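You operate a simulated robot arm through the tools that you are given. There is no shell and no other tool. Be economical: measure what you need, move in short steps, check, and stop when the job is done.

You are at the controls of a simulated two-armed robot. One attempt, no reset.

TASK
On the bamboo mat, fold the beige cloth in half, so that its two long edges meet.

It is judged by the outcome, as a careful person would: the job done as asked, and still so three seconds after it is handed in. It fails if anything else is knocked over, pushed out of place, dropped, spilled or broken. Flat cloth is picked up by pressing the open fingertips on it (5 to 10 N) and closing them slowly along it; thin cloth reads only 2 to 8 mm in the jaws.

THE ROBOT
Two 7-joint arms with two-finger parallel grippers on one trunk, on a base that drives. Base frame: it is fixed to the floor where the robot stands at the start and does not move with it; the origin is under the middle of the robot, x ahead of it, y to its left, z up. Lengths are in m, angles in rad, forces in N, time in s.
The left shoulder is at the start at [0.07, 0.163, 1.095], the right one opposite. With the tool pointing down near the work surface each hand reaches from about 0.4 to 0.88 m from the robot's upright axis, wherever it stands, measured 20 degrees to its own side. Places, roughly: bamboo mat (25x40 cm) [0.48, -0.16, 0.84]; beige cloth [0.5, -0.2, 0.9]. Payload 3.43 kg a hand.
Tool frame (each hand has its own): the origin (TCP) lies between the finger pads and is the grasp point; the fingertips stand 0.034 m ahead of it; z points along the fingers, y is the line along which they close. The gripper opens to 0.128 m. The fingers are 0.024 m wide and 0.012 m thick; the gripper's body (0.048 by 0.13 m) begins 0.096 m behind the TCP.
Orientation is told as [roll, pitch, yaw] about the base's x, y, z axes, in that order, counted from this pose: with the fingers straight down and closing along the base's y, the tool's x points along the base's -x, its y along +y and its z along -z.

THE INTERFACE
- The arms move only by the tool apply_moves. It takes "left_commands", "right_commands" or both (then of equal length, played together; a hand with none holds still); each is a list of rows, each an object (a shift or turn left out is 0, a gripper value left out holds the last) with "linear": the shift along the tool's x, y, z in units of 50 mm (1.0 is 50 mm), a list of three; "angular": the turn, a rotation vector about the tool's x, y, z in units of 6 degrees (1.0 is 6 degrees), a list of three; "jaw": the gripper command, from -1 (fully open) to 1 (shut), values between in proportion. In form: [{"linear": [dx, dy, dz], "angular": [wx, wy, wz], "jaw": jaw}, ...]. A call has 1 to 8 rows; each row shifts and turns the commanded pose from where the row before left it, along the tool's axes as they then stand. A call with a number of a shift or a turn outside -1 to 1 is refused whole. Each row takes 0.2 s and may step no farther than 0.05 m and 0.15 rad from the row before; otherwise, or with a gripper value out of range, the whole call is refused. A pose out of reach is approached as far as the arm can. The call stops where the force on the tool passes 40 N (or 10 N more than at its start, if that is more) or the arm is blocked; 0.2 s more then pass. The fingers move at their own pace (about 0.153 m/s each) and stop on an object; they squeeze with about 27 N. The grip force told is the motor's: it shows also when the fingers shut on nothing. Time passes only in rows, and 0.2 s behind the last, so rows that do not move let the fingers close. The reply holds the time, the measured pose of the TCP, the force on the tool along the base axes, the opening and the grip force, in the units named above and with some noise, with the torque about the TCP (base axes, N m) and any sound that the robot's microphone picked up, and new pictures: "show" is both (left out), scene, wrist or none (wrist: the cameras of the hands that moved).
- Cameras (640 x 400 px; columns grow to the right, rows downward): "scene" is now at [0.1313, -0.0152, 1.3086]; the picture's right is [-0.20, -0.98, 0.00], its down [-0.69, 0.14, -0.71] and it looks along [0.69, -0.14, -0.71] (base axes); focal length 235 px, centre (320, 200). "left" rides on the left gripper at [0.076, 0.011, -0.16] in its tool frame; the picture's right is [-0.15, 0.99, 0.00], its down [-0.88, -0.13, -0.46] and it looks along [-0.45, -0.07, 0.89] (tool axes); focal length 234 px, centre (320, 200). "right" rides on the right gripper at [0.076, -0.011, -0.16] in its tool frame; the picture's right is [0.15, 0.99, 0.00], its down [-0.88, 0.13, -0.46] and it looks along [-0.45, 0.07, 0.89] (tool axes); focal length 234 px, centre (320, 200). There is no depth. A picture from a camera that has moved, and an enlarged one, comes with that camera's place and axes in the base frame and with its lens.
- raise_lower(by): slides the trunk up (or, below 0, down) by that many m; the arms and the scene camera ride with it, the base frame stays. It gives what a move gives, with no picture.
- base_move(legs): drives the robot by 1 to 6 legs, each [ahead, left, turn to the left] in m, m and rad, along the robot's own axes; the way and the turn of a leg run together, so that a leg with both is an arc; at most 1.5 m and 3.142 rad a leg. The arms and the cameras ride along, it lands a little off, and it stops where it bumps. It gives what a move gives, and a new picture of the scene camera.
- aim_head(pan, tilt): turns the head with the scene camera to pan (to the left, within 1.501 rad either way) and tilt (down, from -0.506 to 1.204), counted from straight ahead of the robot. It gives what a move gives, and a new picture of the scene camera.
- close_up(camera, box): a new picture of the part [left, top, right, bottom] of that camera's present view, enlarged. No time passes.
- finish_job(): hands the job in; it is judged then, once.

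Work in short steps. Places have to be worked out from the pictures, the camera data and where the tool is seen: move nearer, look again, correct. Check each grasp and each placing, and mend what went wrong. You have 120 turns and 260 pictures in all, those below and enlarged ones among them. Open the grippers and draw the arms clear of the work before you hand the job in, unless the task says otherwise; then end with one line.

The tools are called after ">>>" as name(argument=value, ...) on one line, values as JSON. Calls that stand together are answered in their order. apply_moves: Moves the arms, as the interface text tells. Its arguments: {"type":"object","properties":{"left_commands":{"type":"array","items":{"type":"object","properties":{"linear":{"type":"array","items":{"type":"number"}},"angular":{"type":"array","items":{"type":"number"}},"jaw":{"type":"number"}}}},"right_commands":{"type":"array","items":{"type":"object","properties":{"linear":{"type":"array","items":{"type":"number"}},"angular":{"type":"array","items":{"type":"number"}},"jaw":{"type":"number"}}}},"show":{"type":"string","enum":["both","scene","wrist","none"]}},"required":[]} The other tools are called the same way: raise_lower (by) slides the trunk up or down; base_move (legs) drives the base; aim_head (pan, tilt) turns the head that bears the scene camera; close_up (camera, box) takes an enlarged picture of a part of a camera's view; finish_job () hands the job in.

At the start:

```text
t: 0.0
left_position: [0.6597, 0.0796, 1.0743]
left_orientation: [0.001, 0.002, 0.0]
left_wrist_force: [-0.5, 0.5, 0.8]
left_ft_torque: [0.03, -0.01, -0.05]
left_gripper_width: 0.1281
left_grip_force: 0.0
right_position: [0.564, -0.4163, 1.091]
right_orientation: [0.001, -0.002, 0.0]
right_wrist_force: [-0.5, 0.4, -0.7]
right_ft_torque: [0.01, 0.0, 0.04]
right_gripper_width: 0.128
right_grip_force: 0.0
trunk travel left (down, up): [-0.575, 0.365]
robot x, y, heading: [0.0021, 0.0026, -0.003]
head pan, tilt: [-0.199, 0.785]
```

scene: 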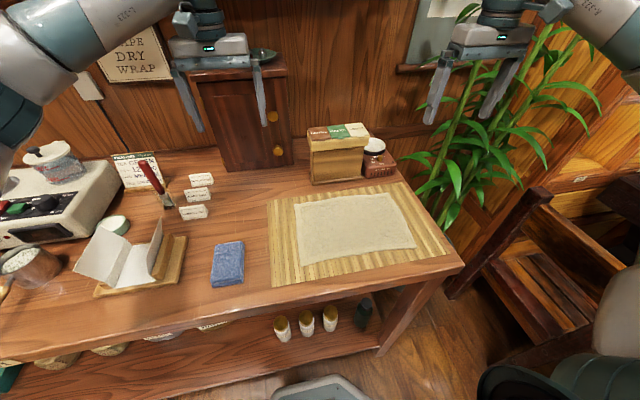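
right: 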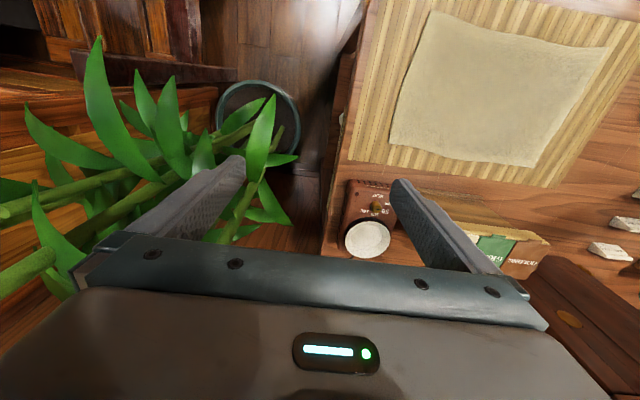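
left: 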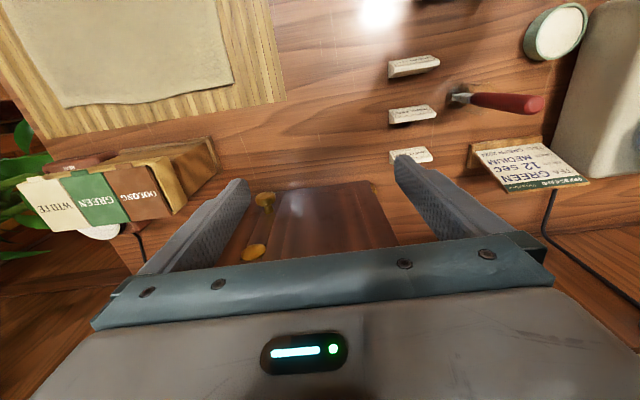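

The cloth is about 0.27 m long in y and 0.19 m in x, at x≈0.39–0.58, y≈-0.03 to -0.30, so the long edges are the far and near ones. I back the base 0.12 m so that both edges are within comfortable reach.

>>> base_move(legs=[[-0.12, 0, 0]])

>>> close_up(camera="scene", box=[240, 120, 480, 270])

```text
t: 1.2
left_position: [0.5399, 0.08, 1.0746]
left_orientation: [0.0, 0.001, 0.0]
left_wrist_force: [-0.4, 0.3, 0.6]
left_ft_torque: [-0.03, -0.02, -0.02]
left_gripper_width: 0.1285
left_grip_force: 0.0
right_position: [0.4454, -0.4161, 1.0904]
right_orientation: [0.0, 0.0, 0.001]
right_wrist_force: [-0.7, 0.2, 0.4]
right_ft_torque: [0.01, -0.02, 0.01]
right_gripper_width: 0.1278
right_grip_force: 0.0
trunk travel left (down, up): [-0.575, 0.365]
robot x, y, heading: [-0.1187, -0.0007, -0.001]
head pan, tilt: [-0.199, 0.785]
camera scene: at [0.012, -0.0152, 1.3085], right [-0.2, -0.98, 0.0], down [-0.69, 0.14, -0.71], along [0.69, -0.14, -0.71], focal length 235 px, centre (320, 200)
```

scene: 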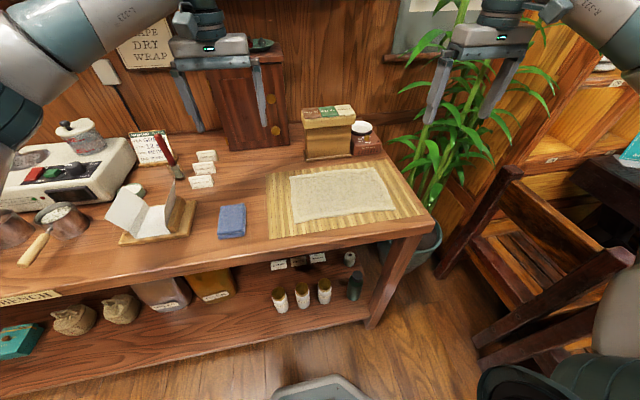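

```text
2.67 times, centred on (360, 195) of scene
camera zoom: at [0.012, -0.0152, 1.3085], right [-0.2, -0.98, 0.0], down [-0.69, 0.14, -0.71], along [0.69, -0.14, -0.71], focal length 627 px, centre (213, 213)
```

zoom: 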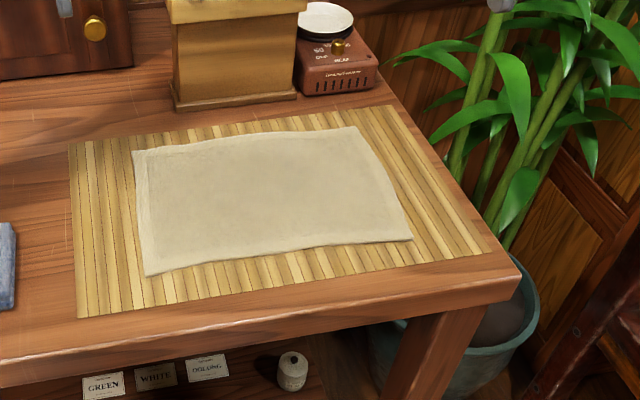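

Both views agree on the corners: far (0.584,-0.038) and (0.573,-0.307), near (0.395,-0.029) and (0.388,-0.295), with the surface at z≈0.843. I bring both hands above the two far corners with the jaws partly closed.

>>> apply_moves(left_commands=[{"linear": [-0.13, -0.56, 0.5], "jaw": 0.5}, {"linear": [-0.13, -0.56, 0.5]}, {"linear": [-0.13, -0.56, 0.5]}, {"linear": [-0.13, -0.56, 0.5]}, {"linear": [-0.13, -0.56, 0.5]}, {}], right_commands=[{"linear": [-0.47, 0.52, 0.56], "jaw": 0.5}, {"linear": [-0.47, 0.52, 0.56]}, {"linear": [-0.47, 0.52, 0.56]}, {"linear": [-0.47, 0.52, 0.56]}, {"linear": [-0.47, 0.52, 0.56]}, {}])

```text
t: 2.6
left_position: [0.5708, -0.0614, 0.9523]
left_orientation: [0.0, -0.002, 0.001]
left_wrist_force: [0.7, -0.2, 0.4]
left_ft_torque: [-0.03, -0.01, 0.01]
left_gripper_width: 0.0318
left_grip_force: 0.1
right_position: [0.5597, -0.2857, 0.9521]
right_orientation: [0.001, 0.001, 0.002]
right_wrist_force: [0.1, 0.1, 0.8]
right_ft_torque: [0.0, -0.05, -0.01]
right_gripper_width: 0.0316
right_grip_force: 0.0
trunk travel left (down, up): [-0.575, 0.365]
robot x, y, heading: [-0.1223, 0.0003, 0.003]
head pan, tilt: [-0.199, 0.785]
camera scene: at [0.011, -0.0147, 1.3087], right [-0.2, -0.98, 0.0], down [-0.69, 0.14, -0.71], along [0.69, -0.14, -0.71], focal length 235 px, centre (320, 200)
camera right: at [0.4843, -0.2981, 1.1115], right [-0.15, 0.99, 0.0], down [0.88, 0.13, 0.46], along [0.45, 0.07, -0.89], focal length 234 px, centre (320, 200)
camera left: at [0.4954, -0.0508, 1.1104], right [0.14, 0.99, 0.0], down [0.88, -0.13, 0.46], along [0.45, -0.07, -0.89], focal length 234 px, centre (320, 200)
```

scene: 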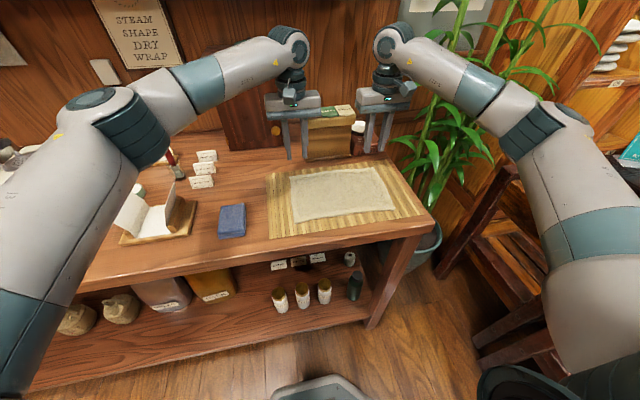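
right: 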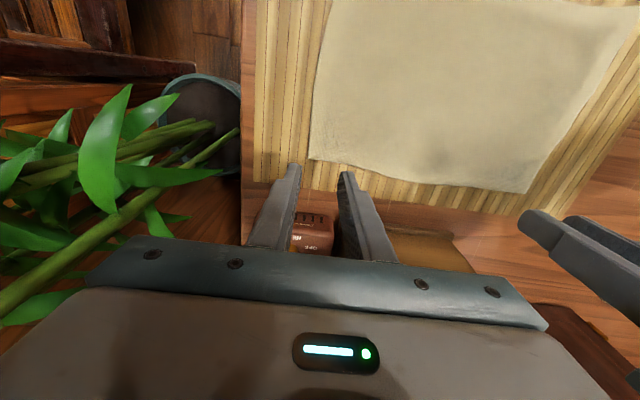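
left: 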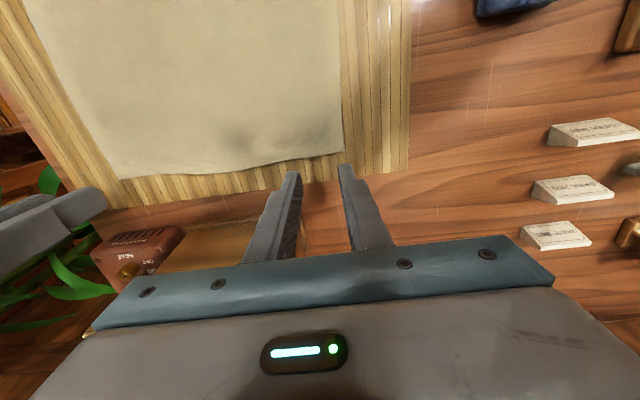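

From the wrist cameras the far corners are at about (0.573,-0.036) and (0.567,-0.298). I shift the hands slightly inward and descend to just above the cloth.

>>> apply_moves(left_commands=[{"linear": [0.15, -0.14, 0.4]}, {"linear": [0, 0, 0.5]}, {"linear": [0, 0, 0.3]}, {}], right_commands=[{"linear": [0.07, 0.38, 0.4]}, {"linear": [0, 0, 0.5]}, {"linear": [0, 0, 0.3]}, {}])

```text
t: 3.6
left_position: [0.5661, -0.0691, 0.8904]
left_orientation: [0.001, 0.001, 0.0]
left_wrist_force: [0.3, 0.0, -0.3]
left_ft_torque: [0.0, 0.0, 0.01]
left_gripper_width: 0.0318
left_grip_force: 0.1
right_position: [0.5597, -0.2655, 0.89]
right_orientation: [0.002, 0.0, 0.002]
right_wrist_force: [0.0, 0.8, 0.9]
right_ft_torque: [0.03, 0.0, 0.02]
right_gripper_width: 0.0318
right_grip_force: 0.1
trunk travel left (down, up): [-0.575, 0.365]
robot x, y, heading: [-0.1204, -0.002, -0.001]
head pan, tilt: [-0.199, 0.785]
camera scene: at [0.0118, -0.0151, 1.3086], right [-0.2, -0.98, 0.0], down [-0.69, 0.14, -0.71], along [0.69, -0.14, -0.71], focal length 235 px, centre (320, 200)
camera right: at [0.4826, -0.2784, 1.0494], right [-0.15, 0.99, 0.0], down [0.88, 0.13, 0.46], along [0.45, 0.07, -0.89], focal length 234 px, centre (320, 200)
camera left: at [0.4895, -0.0575, 1.0496], right [0.15, 0.99, 0.0], down [0.88, -0.13, 0.46], along [0.45, -0.07, -0.89], focal length 234 px, centre (320, 200)
```

scene: 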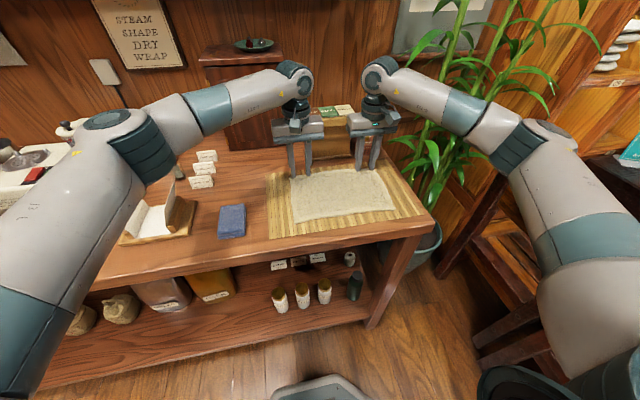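
right: 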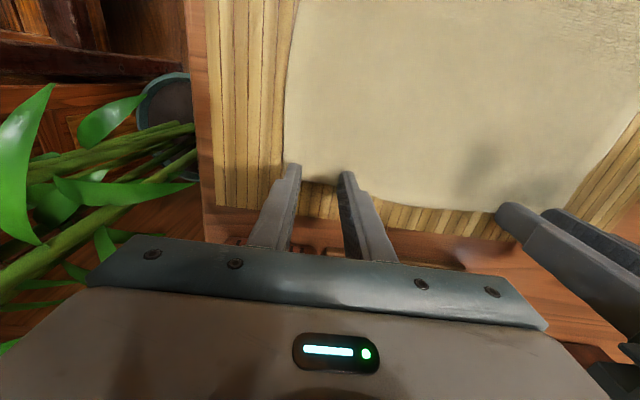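
left: 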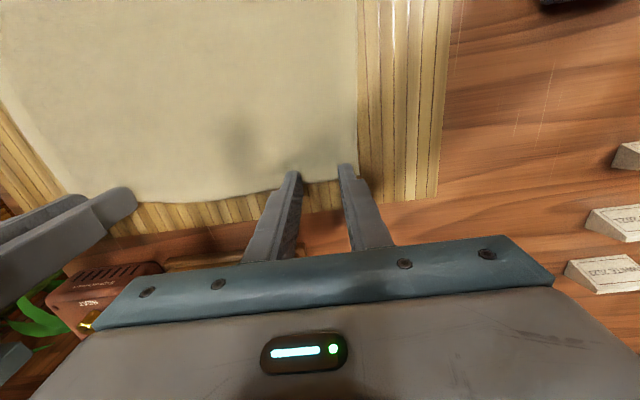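

Fingers sit just inside both corners at the far edge. I lower in small increments until light contact.

>>> apply_moves(left_commands=[{"linear": [0, 0, 0.1]}, {"linear": [0, 0, 0.06]}, {}], right_commands=[{"linear": [0, 0, 0.1]}, {"linear": [0, 0, 0.06]}, {}], show="none")

```text
t: 4.4
left_position: [0.564, -0.0671, 0.8872]
left_orientation: [0.001, -0.005, 0.001]
left_wrist_force: [4.4, -1.9, 20.8]
left_ft_torque: [0.02, -0.08, -0.02]
left_gripper_width: 0.0318
left_grip_force: 0.0
right_position: [0.5572, -0.2648, 0.8872]
right_orientation: [0.001, -0.006, -0.001]
right_wrist_force: [3.6, -2.8, 18.8]
right_ft_torque: [-0.11, -0.04, 0.0]
right_gripper_width: 0.0319
right_grip_force: 0.1
trunk travel left (down, up): [-0.575, 0.365]
robot x, y, heading: [-0.1236, 0.0002, 0.003]
head pan, tilt: [-0.199, 0.785]
```

Contact, with about 20 N on each hand, so the surface is at z≈0.853. I ease back to about 8 N and then close slowly.

>>> apply_moves(left_commands=[{"linear": [0, 0, -0.05]}, {}], right_commands=[{"linear": [0, 0, -0.05]}, {}], show="none")

```text
t: 5.0
left_position: [0.5644, -0.0673, 0.8869]
left_orientation: [0.0, -0.002, 0.001]
left_wrist_force: [4.5, -1.8, 15.9]
left_ft_torque: [-0.01, -0.06, 0.01]
left_gripper_width: 0.0316
left_grip_force: 0.0
right_position: [0.5585, -0.2652, 0.8858]
right_orientation: [0.0, -0.002, 0.002]
right_wrist_force: [2.8, -3.3, 16.2]
right_ft_torque: [-0.11, 0.03, -0.01]
right_gripper_width: 0.0319
right_grip_force: 0.0
trunk travel left (down, up): [-0.575, 0.365]
robot x, y, heading: [-0.1188, 0.0015, 0.001]
head pan, tilt: [-0.199, 0.785]
```

Still about 16 N; another 3.5 mm up should bring it to 7–9 N.

>>> apply_moves(left_commands=[{"linear": [0, 0, -0.07]}, {}], right_commands=[{"linear": [0, 0, -0.07]}, {}], show="none")

```text
t: 5.6
left_position: [0.5646, -0.0681, 0.887]
left_orientation: [0.001, 0.001, 0.002]
left_wrist_force: [-1.3, -0.1, 3.9]
left_ft_torque: [-0.04, 0.03, 0.02]
left_gripper_width: 0.032
left_grip_force: 0.1
right_position: [0.5577, -0.2657, 0.8886]
right_orientation: [0.001, 0.003, 0.002]
right_wrist_force: [-0.8, -0.8, 3.4]
right_ft_torque: [-0.01, 0.04, 0.03]
right_gripper_width: 0.0321
right_grip_force: 0.0
trunk travel left (down, up): [-0.575, 0.365]
robot x, y, heading: [-0.1237, 0.0029, 0.002]
head pan, tilt: [-0.199, 0.785]
```

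About 3.7 N now; I add 1.3 mm and close slowly over the rows.

>>> apply_moves(left_commands=[{"linear": [0, 0, 0.026]}, {"jaw": 0.56}, {"jaw": 0.63}, {"jaw": 0.7}, {"jaw": 0.77}, {"jaw": 0.84}, {"jaw": 0.92}, {"jaw": 1}], right_commands=[{"linear": [0, 0, 0.026]}, {"jaw": 0.56}, {"jaw": 0.63}, {"jaw": 0.7}, {"jaw": 0.77}, {"jaw": 0.84}, {"jaw": 0.92}, {"jaw": 1}])

```text
t: 7.4
left_position: [0.5652, -0.0677, 0.8879]
left_orientation: [-0.001, 0.0, 0.0]
left_wrist_force: [-0.5, -7.1, 5.9]
left_ft_torque: [-0.28, 0.04, -0.03]
left_gripper_width: 0.0036
left_grip_force: 26.4
right_position: [0.5585, -0.2647, 0.8875]
right_orientation: [-0.001, -0.001, 0.002]
right_wrist_force: [-0.1, 8.7, 2.9]
right_ft_torque: [0.3, -0.01, -0.05]
right_gripper_width: 0.0035
right_grip_force: 27.7
trunk travel left (down, up): [-0.575, 0.365]
robot x, y, heading: [-0.1178, -0.0001, 0.003]
head pan, tilt: [-0.199, 0.785]
camera scene: at [0.0109, -0.0148, 1.3087], right [-0.2, -0.98, 0.0], down [-0.69, 0.14, -0.71], along [0.69, -0.14, -0.71], focal length 235 px, centre (320, 200)
camera right: at [0.4822, -0.2766, 1.0467], right [-0.15, 0.99, 0.0], down [0.88, 0.13, 0.46], along [0.45, 0.07, -0.89], focal length 234 px, centre (320, 200)
camera left: at [0.4886, -0.0569, 1.0465], right [0.15, 0.99, 0.0], down [0.88, -0.13, 0.46], along [0.45, -0.07, -0.89], focal length 234 px, centre (320, 200)
```

scene: 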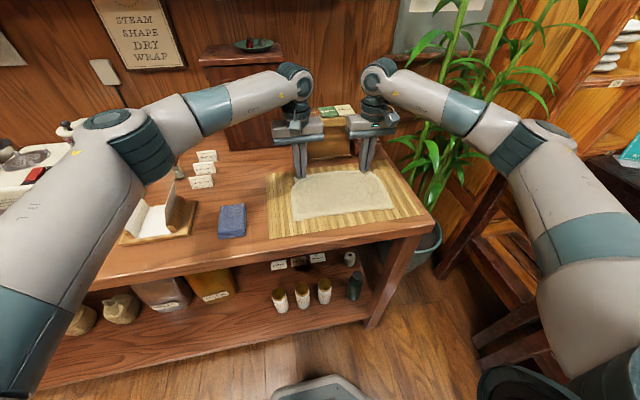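
right: 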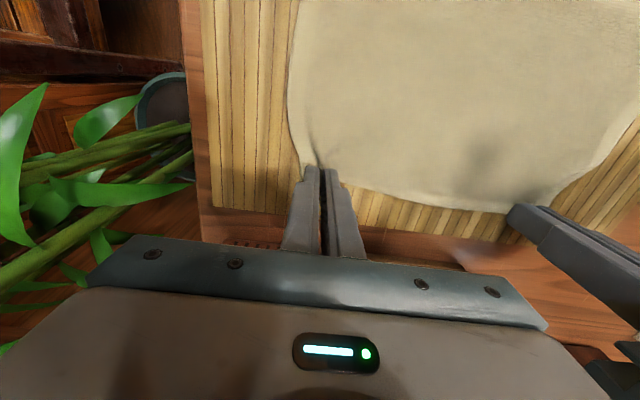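
left: 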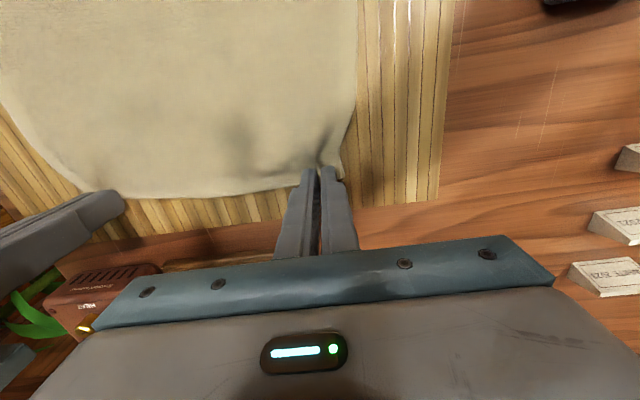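

Both hands hold about 3.5 mm of cloth. I will lift while pitching the fingers forward about the tips, so the edge turns over with the fold; first a short trial lift.

>>> apply_moves(left_commands=[{"linear": [0.111, 0, -0.2], "angular": [0, -1, 0]}, {"linear": [0.09, 0, -0.203], "angular": [0, -1, 0]}, {"linear": [0.069, 0, -0.204], "angular": [0, -1, 0]}, {"linear": [0.047, 0, -0.202], "angular": [0, -1, 0]}, {}], right_commands=[{"linear": [0.111, 0, -0.2], "angular": [0, -1, 0]}, {"linear": [0.09, 0, -0.203], "angular": [0, -1, 0]}, {"linear": [0.069, 0, -0.204], "angular": [0, -1, 0]}, {"linear": [0.047, 0, -0.202], "angular": [0, -1, 0]}, {}])

>>> close_up(camera="scene", box=[240, 120, 480, 270])

```text
t: 8.6
left_position: [0.5449, -0.0668, 0.9244]
left_orientation: [0.0, -0.419, 0.001]
left_wrist_force: [0.2, -9.5, 0.4]
left_ft_torque: [-0.32, 0.05, -0.09]
left_gripper_width: 0.0035
left_grip_force: 26.9
right_position: [0.537, -0.265, 0.9243]
right_orientation: [0.0, -0.419, 0.002]
right_wrist_force: [1.0, 10.2, 0.4]
right_ft_torque: [0.35, 0.01, 0.11]
right_gripper_width: 0.0034
right_grip_force: 26.8
trunk travel left (down, up): [-0.575, 0.365]
robot x, y, heading: [-0.1192, 0.0024, 0.002]
head pan, tilt: [-0.199, 0.785]
camera scene: at [0.013, -0.015, 1.3084], right [-0.2, -0.98, 0.0], down [-0.69, 0.14, -0.71], along [0.69, -0.14, -0.71], focal length 235 px, centre (320, 200)
camera right: at [0.4026, -0.277, 1.039], right [-0.14, 0.99, -0.06], down [0.62, 0.13, 0.77], along [0.77, 0.07, -0.63], focal length 234 px, centre (320, 200)
camera left: at [0.4107, -0.0563, 1.0389], right [0.13, 0.99, 0.06], down [0.62, -0.13, 0.77], along [0.77, -0.07, -0.63], focal length 234 px, centre (320, 200)
```

scene: 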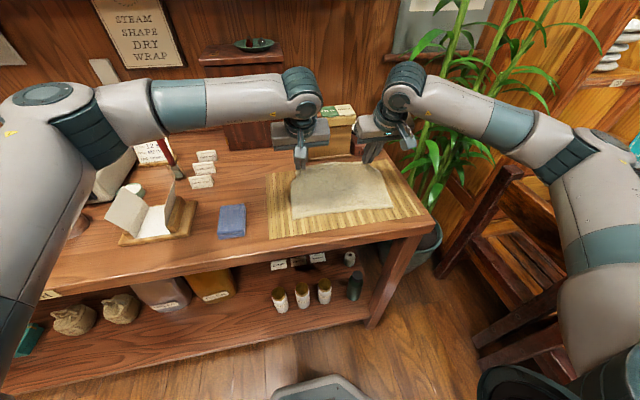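
right: 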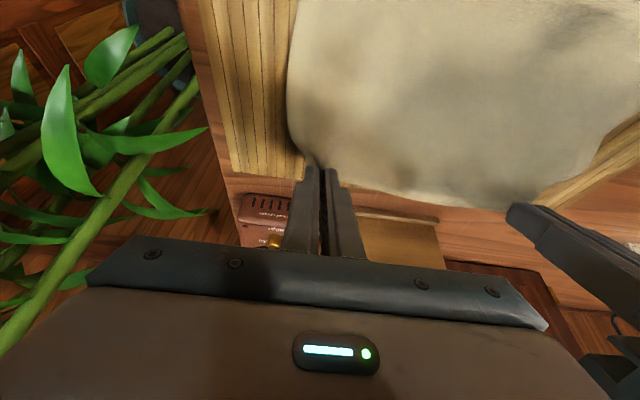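
left: 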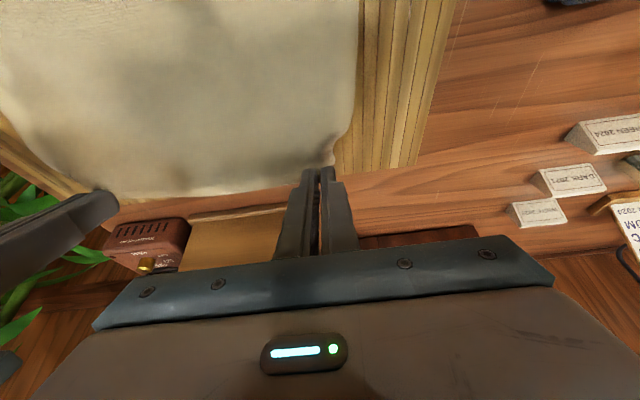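

```text
2.67 times, centred on (360, 195) of scene
camera zoom: at [0.013, -0.015, 1.3084], right [-0.2, -0.98, 0.0], down [-0.69, 0.14, -0.71], along [0.69, -0.14, -0.71], focal length 627 px, centre (213, 213)
```

zoom: 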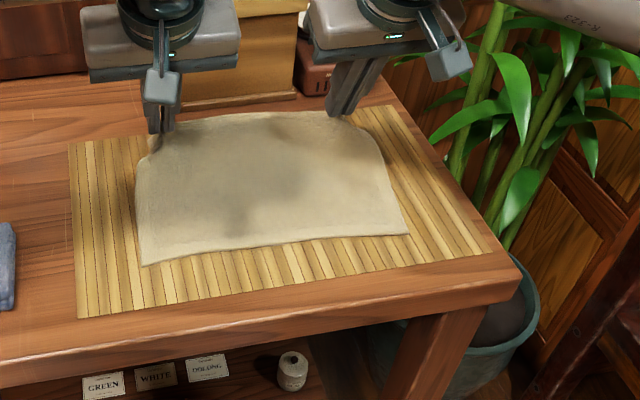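

The grip holds, but about 10 N of tension runs between the hands because the pinches shortened the edge. I move the hands inward slightly and carry on along the fold arc.

>>> apply_moves(left_commands=[{"linear": [0.132, -0.03, -0.158], "angular": [0, -1, 0]}, {"linear": [0.115, -0.03, -0.164], "angular": [0, -1, 0]}, {"linear": [0.097, -0.03, -0.168], "angular": [0, -1, 0]}, {"linear": [0.08, -0.02, -0.169], "angular": [0, -1, 0]}, {"linear": [0.062, 0, -0.169], "angular": [0, -1, 0]}, {"linear": [0.045, 0, -0.168], "angular": [0, -1, 0]}, {}], right_commands=[{"linear": [0.132, 0.03, -0.158], "angular": [0, -1, 0]}, {"linear": [0.115, 0.03, -0.164], "angular": [0, -1, 0]}, {"linear": [0.097, 0.03, -0.168], "angular": [0, -1, 0]}, {"linear": [0.08, 0.02, -0.169], "angular": [0, -1, 0]}, {"linear": [0.062, 0, -0.169], "angular": [0, -1, 0]}, {"linear": [0.045, 0, -0.168], "angular": [0, -1, 0]}, {}], show="none")

>>> close_up(camera="scene", box=[240, 120, 480, 270])

```text
t: 10.2
left_position: [0.4916, -0.0714, 0.9479]
left_orientation: [-0.001, -1.049, 0.002]
left_wrist_force: [-0.2, -1.2, -0.3]
left_ft_torque: [-0.02, 0.01, -0.07]
left_gripper_width: 0.0036
left_grip_force: 27.2
right_position: [0.4833, -0.262, 0.9489]
right_orientation: [0.0, -1.047, 0.001]
right_wrist_force: [0.0, 1.7, -0.6]
right_ft_torque: [0.0, 0.01, 0.05]
right_gripper_width: 0.0033
right_grip_force: 27.3
trunk travel left (down, up): [-0.575, 0.365]
robot x, y, heading: [-0.12, -0.0002, 0.005]
head pan, tilt: [-0.199, 0.785]
```

```text
2.67 times, centred on (360, 195) of scene
camera zoom: at [0.0124, -0.0145, 1.3085], right [-0.2, -0.98, 0.0], down [-0.69, 0.14, -0.71], along [0.69, -0.14, -0.71], focal length 627 px, centre (213, 213)
```

zoom: 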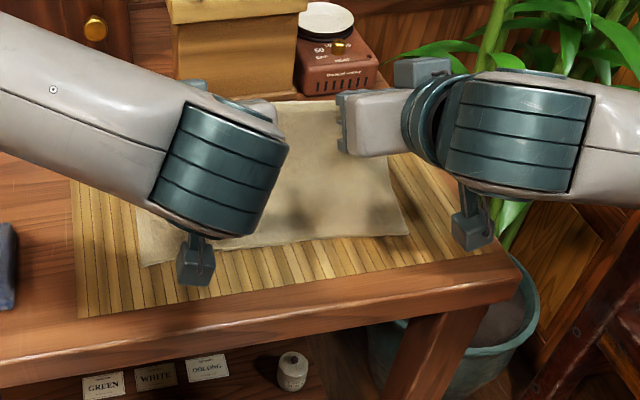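

Tension is gone (1–2 N) and the near edge now lies at x≈0.39–0.40. I drive the base back 0.06 m to carry the edge over the fold line.

>>> base_move(legs=[[-0.06, 0, 0]])

```text
t: 11.2
left_position: [0.4298, -0.0731, 0.9478]
left_orientation: [0.0, -1.047, 0.003]
left_wrist_force: [0.4, -1.7, 0.6]
left_ft_torque: [-0.04, 0.06, -0.06]
left_gripper_width: 0.0036
left_grip_force: 27.0
right_position: [0.4226, -0.2607, 0.9486]
right_orientation: [0.0, -1.047, 0.002]
right_wrist_force: [-0.7, 1.8, 0.8]
right_ft_torque: [0.01, -0.02, 0.07]
right_gripper_width: 0.0033
right_grip_force: 27.5
trunk travel left (down, up): [-0.575, 0.365]
robot x, y, heading: [-0.1821, 0.0001, -0.001]
head pan, tilt: [-0.199, 0.785]
camera scene: at [-0.0503, -0.0151, 1.3087], right [-0.2, -0.98, 0.0], down [-0.69, 0.14, -0.71], along [0.69, -0.14, -0.71], focal length 235 px, centre (320, 200)
```

scene: 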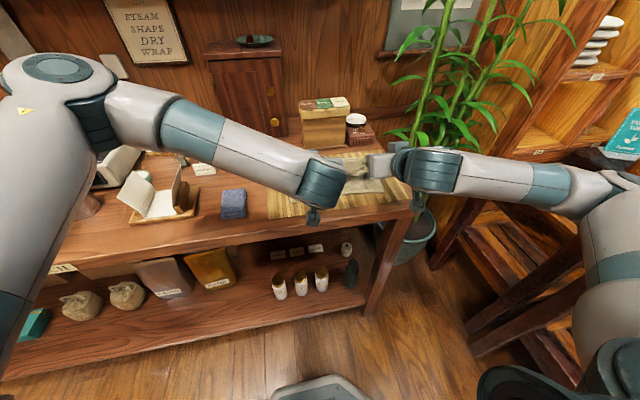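

The arms ride well. I rotate on toward horizontal while moving back and slightly down, then check with the wrist cameras.

>>> apply_moves(left_commands=[{"linear": [0.19, 0, -0.047], "angular": [0, -1, 0]}, {"linear": [0.185, 0, -0.059], "angular": [0, -1, 0]}, {"linear": [0.178, 0, -0.07], "angular": [0, -1, 0]}, {"linear": [0.17, 0, -0.081], "angular": [0, -1, 0]}, {}], right_commands=[{"linear": [0.19, 0, -0.047], "angular": [0, -1, 0]}, {"linear": [0.185, 0, -0.059], "angular": [0, -1, 0]}, {"linear": [0.178, 0, -0.07], "angular": [0, -1, 0]}, {"linear": [0.17, 0, -0.081], "angular": [0, -1, 0]}, {}])

```text
t: 12.4
left_position: [0.406, -0.0736, 0.9179]
left_orientation: [-0.01, -1.468, 0.01]
left_wrist_force: [0.4, -0.4, -0.4]
left_ft_torque: [0.0, 0.0, -0.07]
left_gripper_width: 0.0034
left_grip_force: 27.0
right_position: [0.4197, -0.2601, 0.9442]
right_orientation: [0.0, -1.1, 0.006]
right_wrist_force: [-0.1, 1.5, 0.3]
right_ft_torque: [0.02, 0.02, 0.05]
right_gripper_width: 0.0031
right_grip_force: 26.9
right hand out of reach, approached as far as the arm can: row 1, 2, 3, 4
trunk travel left (down, up): [-0.575, 0.365]
robot x, y, heading: [-0.1809, -0.0005, 0.005]
head pan, tilt: [-0.199, 0.785]
camera scene: at [-0.0488, -0.0147, 1.3086], right [-0.2, -0.98, 0.0], down [-0.69, 0.14, -0.71], along [0.69, -0.14, -0.71], focal length 235 px, centre (320, 200)
camera right: at [0.2427, -0.2726, 0.9488], right [-0.07, 0.99, -0.13], down [-0.01, 0.13, 0.99], along [1.0, 0.07, 0.0], focal length 234 px, centre (320, 200)
camera left: at [0.2384, -0.0625, 0.859], right [0.01, 0.99, 0.14], down [-0.36, -0.13, 0.92], along [0.93, -0.06, 0.36], focal length 234 px, centre (320, 200)
```

scene: 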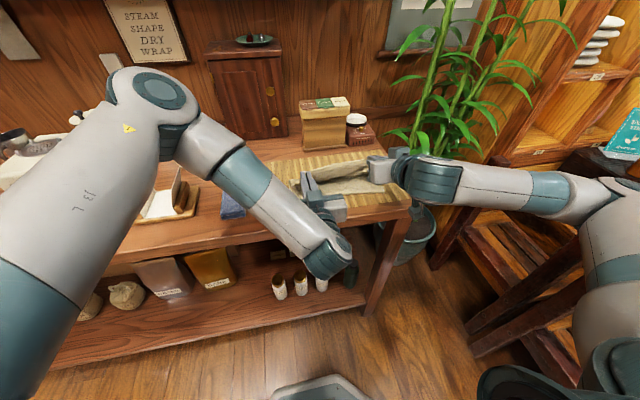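
right: 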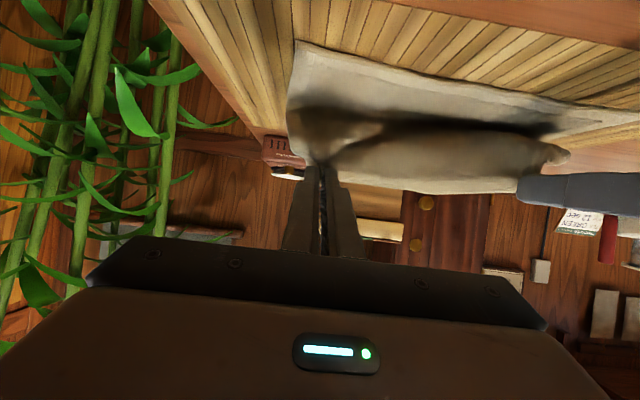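
left: 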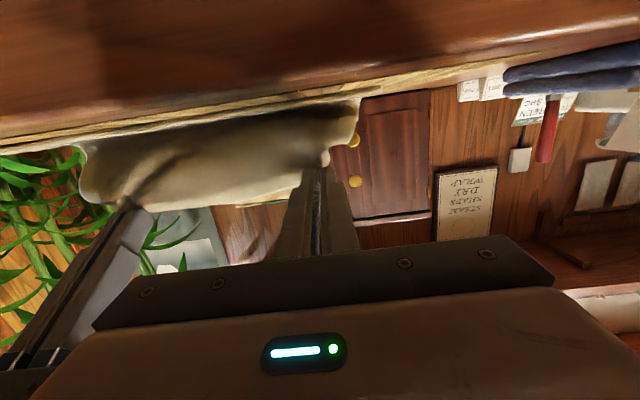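

The left hand reached 84° but the right stopped at 63°. I check what the right hand does with small commands (moving back and down a little) to see whether it can go on rotating.

>>> apply_moves(right_commands=[{"linear": [0, 0, 0]}, {"linear": [0.1, 0, -0.1]}], show="none")

```text
t: 13.0
left_position: [0.4052, -0.0735, 0.9182]
left_orientation: [0.001, -1.467, 0.001]
left_wrist_force: [-0.1, -1.7, -0.4]
left_ft_torque: [0.02, 0.01, -0.05]
left_gripper_width: 0.0036
left_grip_force: 27.3
right_position: [0.4135, -0.2604, 0.9415]
right_orientation: [0.001, -1.099, 0.002]
right_wrist_force: [0.3, 1.2, -0.3]
right_ft_torque: [0.03, 0.01, 0.04]
right_gripper_width: 0.0029
right_grip_force: 26.5
trunk travel left (down, up): [-0.575, 0.365]
robot x, y, heading: [-0.1819, -0.004, -0.0]
head pan, tilt: [-0.199, 0.785]
```

The command resumes from the actual pose. I keep the right hand at 63°, which is enough, and lower both hands by about 0.03 m.

>>> apply_moves(left_commands=[{"linear": [0.16, 0, 0.018]}, {"linear": [0.16, 0, 0.018]}, {"linear": [0.16, 0, 0.018]}, {}], right_commands=[{"linear": [0.178, 0, 0.091]}, {"linear": [0.178, 0, 0.091]}, {"linear": [0.178, 0, 0.091]}, {}])

```text
t: 14.0
left_position: [0.4052, -0.0715, 0.8937]
left_orientation: [0.001, -1.466, 0.002]
left_wrist_force: [0.1, -1.9, 0.1]
left_ft_torque: [0.0, 0.02, -0.07]
left_gripper_width: 0.0034
left_grip_force: 26.7
right_position: [0.4141, -0.2593, 0.9221]
right_orientation: [0.002, -1.095, 0.002]
right_wrist_force: [-0.3, 0.2, -0.5]
right_ft_torque: [0.01, 0.02, 0.05]
right_gripper_width: 0.0032
right_grip_force: 27.5
right hand out of reach, approached as far as the arm can: row 3
trunk travel left (down, up): [-0.575, 0.365]
robot x, y, heading: [-0.1771, 0.0004, -0.0]
head pan, tilt: [-0.199, 0.785]
camera scene: at [-0.0489, -0.0152, 1.3086], right [-0.2, -0.98, 0.0], down [-0.69, 0.14, -0.71], along [0.69, -0.14, -0.71], focal length 235 px, centre (320, 200)
camera right: at [0.2368, -0.2726, 0.9271], right [-0.07, 0.99, -0.13], down [0.0, 0.13, 0.99], along [1.0, 0.07, -0.01], focal length 234 px, centre (320, 200)
camera left: at [0.2377, -0.062, 0.8349], right [0.01, 0.99, 0.15], down [-0.36, -0.13, 0.92], along [0.93, -0.06, 0.35], focal length 234 px, centre (320, 200)
```

scene: 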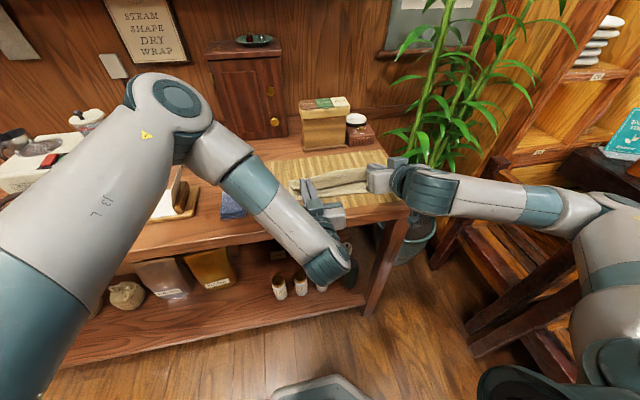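
right: 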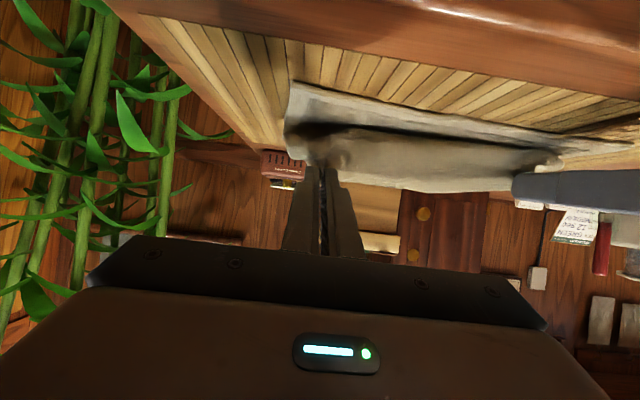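
left: 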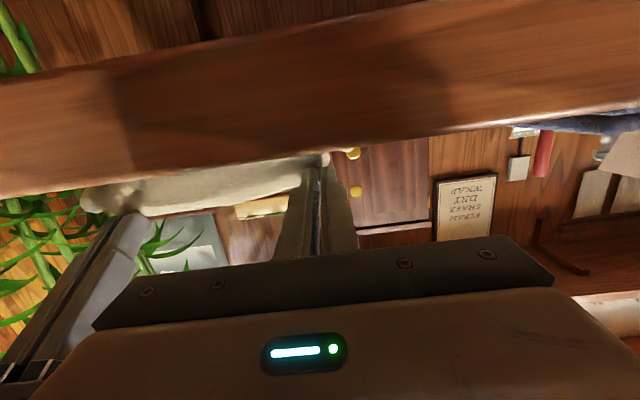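

The right arm limits going lower at this pitch, so I'll use the trunk for the descent. First I drive back 0.025 m and 0.007 m left to line the edges up, raising the left hand 0.018 m in preparation.

>>> apply_moves(left_commands=[{"linear": [-0.18, 0, -0.02]}, {"linear": [-0.18, 0, -0.02]}], show="none")

>>> base_move(legs=[[-0.025, 0.007, 0]])

```text
t: 14.6
left_position: [0.4045, -0.0726, 0.9109]
left_orientation: [-0.005, -1.465, 0.006]
left_wrist_force: [0.3, -1.1, 0.0]
left_ft_torque: [0.0, 0.01, -0.05]
left_gripper_width: 0.0038
left_grip_force: 26.9
right_position: [0.4145, -0.2614, 0.9212]
right_orientation: [0.002, -1.096, 0.002]
right_wrist_force: [-0.1, 0.9, 0.8]
right_ft_torque: [-0.02, -0.01, 0.02]
right_gripper_width: 0.0031
right_grip_force: 26.9
trunk travel left (down, up): [-0.575, 0.365]
robot x, y, heading: [-0.1804, -0.0031, 0.001]
head pan, tilt: [-0.199, 0.785]
```

```text
t: 15.4
left_position: [0.3819, -0.0665, 0.9123]
left_orientation: [0.001, -1.466, 0.003]
left_wrist_force: [0.1, -2.0, -1.2]
left_ft_torque: [0.01, 0.01, -0.08]
left_gripper_width: 0.0035
left_grip_force: 27.0
right_position: [0.3888, -0.2542, 0.9229]
right_orientation: [0.003, -1.095, 0.001]
right_wrist_force: [0.5, 1.5, -0.2]
right_ft_torque: [0.04, 0.01, 0.05]
right_gripper_width: 0.0032
right_grip_force: 26.9
trunk travel left (down, up): [-0.575, 0.365]
robot x, y, heading: [-0.2086, 0.0058, 0.001]
head pan, tilt: [-0.199, 0.785]
camera scene: at [-0.0735, -0.0085, 1.3085], right [-0.2, -0.98, 0.0], down [-0.69, 0.14, -0.71], along [0.69, -0.14, -0.71], focal length 235 px, centre (320, 200)
```

scene: 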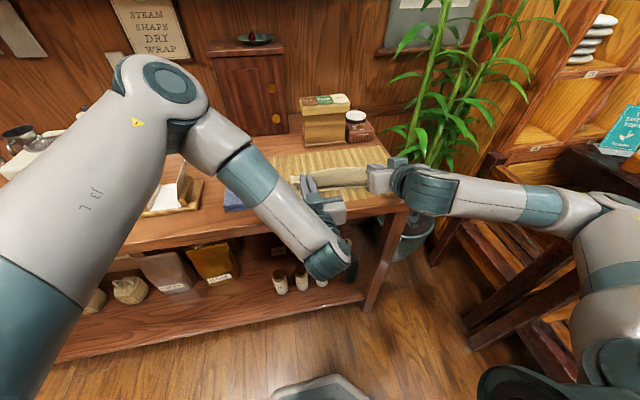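

Tips are now at x≈0.416 (left) and 0.419 (right). Before lowering I inspect how close the left forearm is to the table and blue cloth.

>>> close_up(camera="scene", box=[170, 120, 430, 282])

>>> aim_head(pan=-0.3, tilt=1.0)

```text
2.46 times, centred on (300, 201) of scene
camera zoom: at [-0.0735, -0.0085, 1.3085], right [-0.2, -0.98, 0.0], down [-0.69, 0.14, -0.71], along [0.69, -0.14, -0.71], focal length 579 px, centre (369, 198)
```

zoom: 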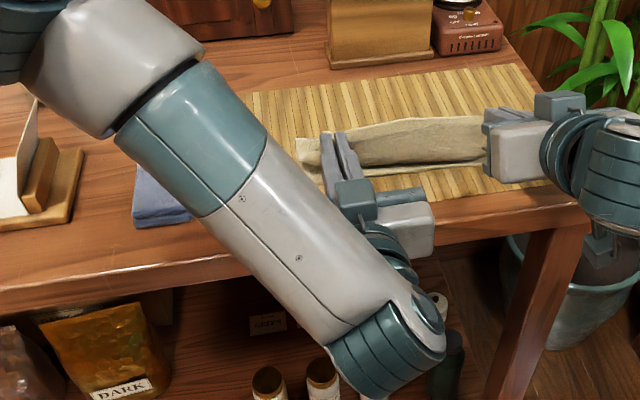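

```text
t: 16.2
left_position: [0.382, -0.0667, 0.911]
left_orientation: [-0.001, -1.467, 0.004]
left_wrist_force: [-0.3, -1.7, 0.6]
left_ft_torque: [0.0, 0.01, 0.0]
left_gripper_width: 0.0036
left_grip_force: 26.9
right_position: [0.3907, -0.2542, 0.9223]
right_orientation: [0.002, -1.095, 0.001]
right_wrist_force: [0.6, 1.6, -0.2]
right_ft_torque: [0.03, 0.0, 0.04]
right_gripper_width: 0.0032
right_grip_force: 27.6
trunk travel left (down, up): [-0.575, 0.365]
robot x, y, heading: [-0.2038, 0.0074, 0.003]
head pan, tilt: [-0.3, 1.0]
camera scene: at [-0.0862, -0.013, 1.2923], right [-0.29, -0.96, 0.0], down [-0.8, 0.25, -0.54], along [0.52, -0.16, -0.84], focal length 235 px, centre (320, 200)
```

scene: 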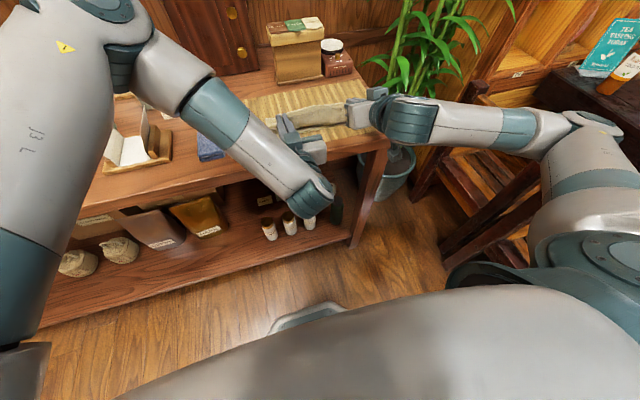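

The fold hangs nicely between the hands. To gain left-forearm clearance I reduce the left pitch by 18° about its tip, and nudge the right tip back 8 mm.

>>> apply_moves(left_commands=[{"linear": [-0.071, 0, 0], "angular": [0, 1, 0]}, {"linear": [-0.071, 0, 0], "angular": [0, 1, 0]}, {"linear": [-0.071, 0, 0], "angular": [0, 1, 0]}, {}], right_commands=[{"linear": [0.036, 0, -0.07]}, {"linear": [0.036, 0, -0.07]}, {}, {}])

>>> close_up(camera="scene", box=[180, 60, 420, 210])

```text
t: 17.2
left_position: [0.3833, -0.0677, 0.922]
left_orientation: [-0.001, -1.151, 0.003]
left_wrist_force: [-0.4, -1.0, -0.1]
left_ft_torque: [0.01, 0.0, -0.04]
left_gripper_width: 0.0036
left_grip_force: 27.5
right_position: [0.381, -0.2555, 0.924]
right_orientation: [0.003, -1.093, 0.001]
right_wrist_force: [-0.3, 0.2, -0.8]
right_ft_torque: [-0.01, 0.0, 0.05]
right_gripper_width: 0.0031
right_grip_force: 27.3
trunk travel left (down, up): [-0.575, 0.365]
robot x, y, heading: [-0.2028, 0.0083, 0.003]
head pan, tilt: [-0.3, 1.0]
camera scene: at [-0.0864, -0.0133, 1.2923], right [-0.29, -0.96, 0.0], down [-0.8, 0.25, -0.54], along [0.52, -0.16, -0.84], focal length 235 px, centre (320, 200)
camera right: at [0.2039, -0.2666, 0.9278], right [-0.07, 0.99, -0.13], down [0.0, 0.13, 0.99], along [1.0, 0.07, -0.01], focal length 234 px, centre (320, 200)
camera left: at [0.2062, -0.0559, 0.9174], right [0.06, 0.99, 0.13], down [-0.06, -0.13, 0.99], along [1.0, -0.07, 0.05], focal length 234 px, centre (320, 200)
```

scene: 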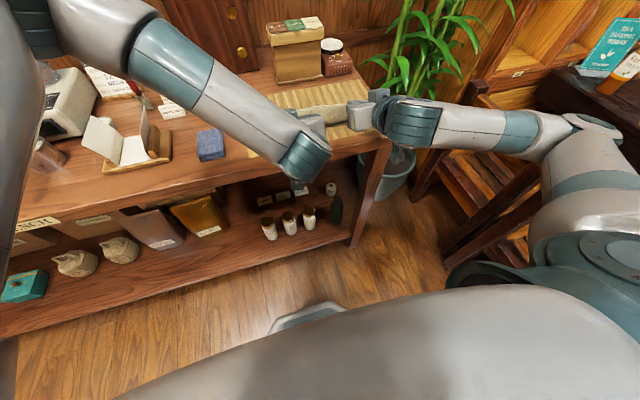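
right: 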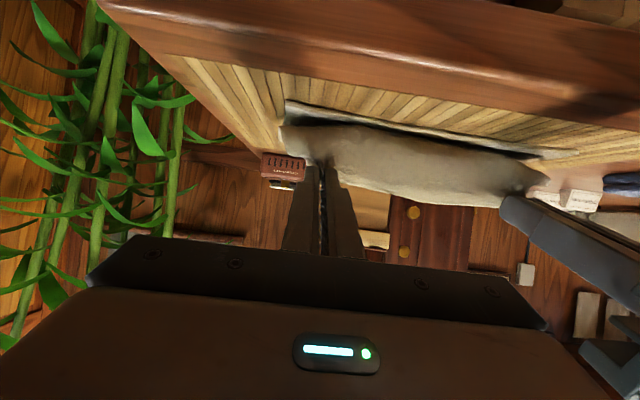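
left: 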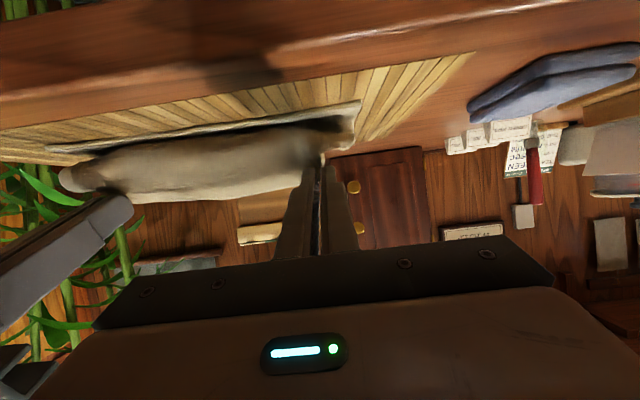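

```text
2.67 times, centred on (300, 135) of scene
camera zoom: at [-0.0864, -0.0133, 1.2923], right [-0.29, -0.96, 0.0], down [-0.8, 0.25, -0.54], along [0.52, -0.16, -0.84], focal length 627 px, centre (373, 373)
```

zoom: 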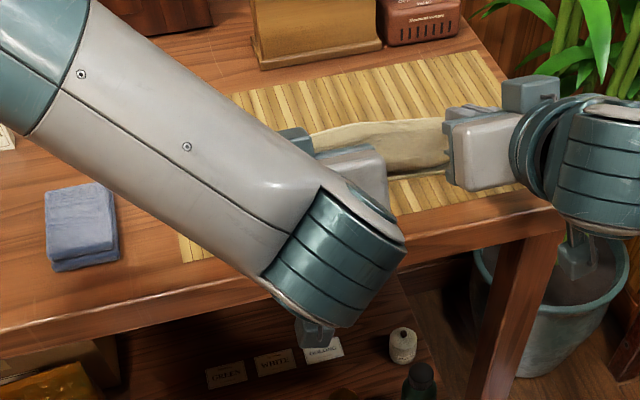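

Both tips are at (≈0.412, z≈0.908), level with each other. The near corners measure (0.400,-0.027) and (0.393,-0.29). I move the tips 12 mm forward, to allow for the rim held in the fingers, and lower the trunk 0.033 m.

>>> apply_moves(left_commands=[{"linear": [-0.098, 0, 0.22]}], right_commands=[{"linear": [-0.11, 0, 0.213]}], show="none")

>>> raise_lower(by=-0.033)

>>> close_up(camera="right", box=[200, 50, 600, 300])

>>> close_up(camera="left", box=[40, 50, 440, 300])

```text
t: 17.6
left_position: [0.3958, -0.0649, 0.921]
left_orientation: [-0.001, -1.15, 0.001]
left_wrist_force: [-0.3, -0.8, -0.2]
left_ft_torque: [0.02, -0.03, -0.02]
left_gripper_width: 0.0037
left_grip_force: 26.8
right_position: [0.395, -0.2527, 0.9224]
right_orientation: [0.002, -1.093, 0.002]
right_wrist_force: [1.3, 1.1, 0.6]
right_ft_torque: [0.01, 0.03, -0.01]
right_gripper_width: 0.0033
right_grip_force: 26.8
trunk travel left (down, up): [-0.575, 0.365]
robot x, y, heading: [-0.2017, 0.0075, -0.0]
head pan, tilt: [-0.3, 1.0]
```

```text
t: 18.4
left_position: [0.3954, -0.0649, 0.8899]
left_orientation: [-0.002, -1.153, 0.003]
left_wrist_force: [0.3, -0.8, 1.5]
left_ft_torque: [-0.03, -0.03, -0.01]
left_gripper_width: 0.0036
left_grip_force: 27.1
right_position: [0.3933, -0.2538, 0.8901]
right_orientation: [0.003, -1.096, 0.001]
right_wrist_force: [0.0, 0.3, 0.3]
right_ft_torque: [0.0, 0.02, -0.01]
right_gripper_width: 0.0034
right_grip_force: 26.8
trunk travel left (down, up): [-0.542, 0.398]
robot x, y, heading: [-0.2077, 0.0034, 0.005]
head pan, tilt: [-0.3, 1.0]
```

```text
1.60 times, centred on (400, 175) of right
camera zoom: at [0.216, -0.2656, 0.8951], right [-0.07, 0.99, -0.13], down [0.0, 0.13, 0.99], along [1.0, 0.07, -0.01], focal length 375 px, centre (192, 240)
```

zoom: 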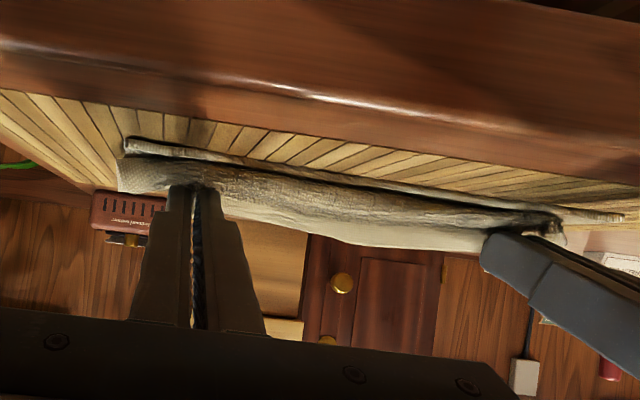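

```text
1.60 times, centred on (240, 175) of left
camera zoom: at [0.2173, -0.0554, 0.8843], right [0.06, 0.99, 0.13], down [-0.06, -0.13, 0.99], along [1.0, -0.06, 0.05], focal length 375 px, centre (448, 240)
```

zoom: 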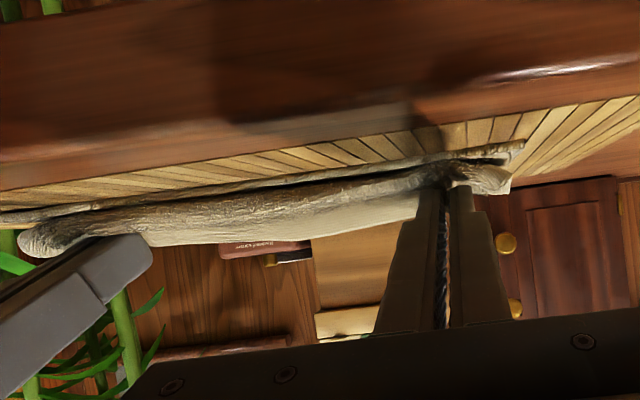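

Both hands are level, with the top layer just above the bottom one near its edge. I lower 8 mm more and then check contact.

>>> raise_lower(by=-0.008)

>>> close_up(camera="right", box=[200, 50, 600, 300])

>>> close_up(camera="left", box=[40, 50, 440, 300])

```text
t: 18.9
left_position: [0.3947, -0.066, 0.8827]
left_orientation: [-0.004, -1.155, 0.005]
left_wrist_force: [2.8, -1.0, 8.5]
left_ft_torque: [-0.01, -0.29, -0.04]
left_gripper_width: 0.0032
left_grip_force: 26.9
right_position: [0.3921, -0.253, 0.8839]
right_orientation: [0.003, -1.101, 0.002]
right_wrist_force: [2.5, 0.5, 8.7]
right_ft_torque: [0.04, -0.29, 0.06]
right_gripper_width: 0.003
right_grip_force: 27.1
trunk travel left (down, up): [-0.534, 0.406]
robot x, y, heading: [-0.2083, 0.0085, 0.002]
head pan, tilt: [-0.3, 1.0]
```

```text
1.60 times, centred on (400, 175) of right
camera zoom: at [0.216, -0.2655, 0.8882], right [-0.07, 0.99, -0.13], down [-0.01, 0.13, 0.99], along [1.0, 0.07, 0.0], focal length 375 px, centre (192, 240)
```

zoom: 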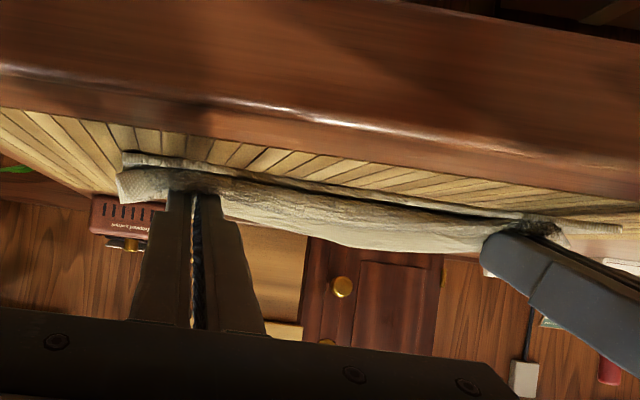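

```text
1.60 times, centred on (240, 175) of left
camera zoom: at [0.2173, -0.0555, 0.8772], right [0.06, 0.99, 0.13], down [-0.06, -0.13, 0.99], along [1.0, -0.06, 0.05], focal length 375 px, centre (448, 240)
```

zoom: 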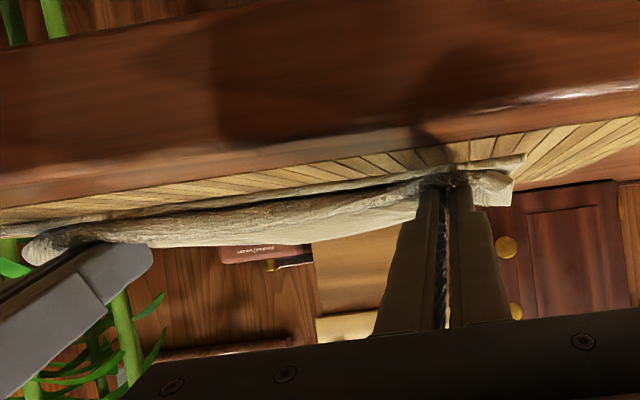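

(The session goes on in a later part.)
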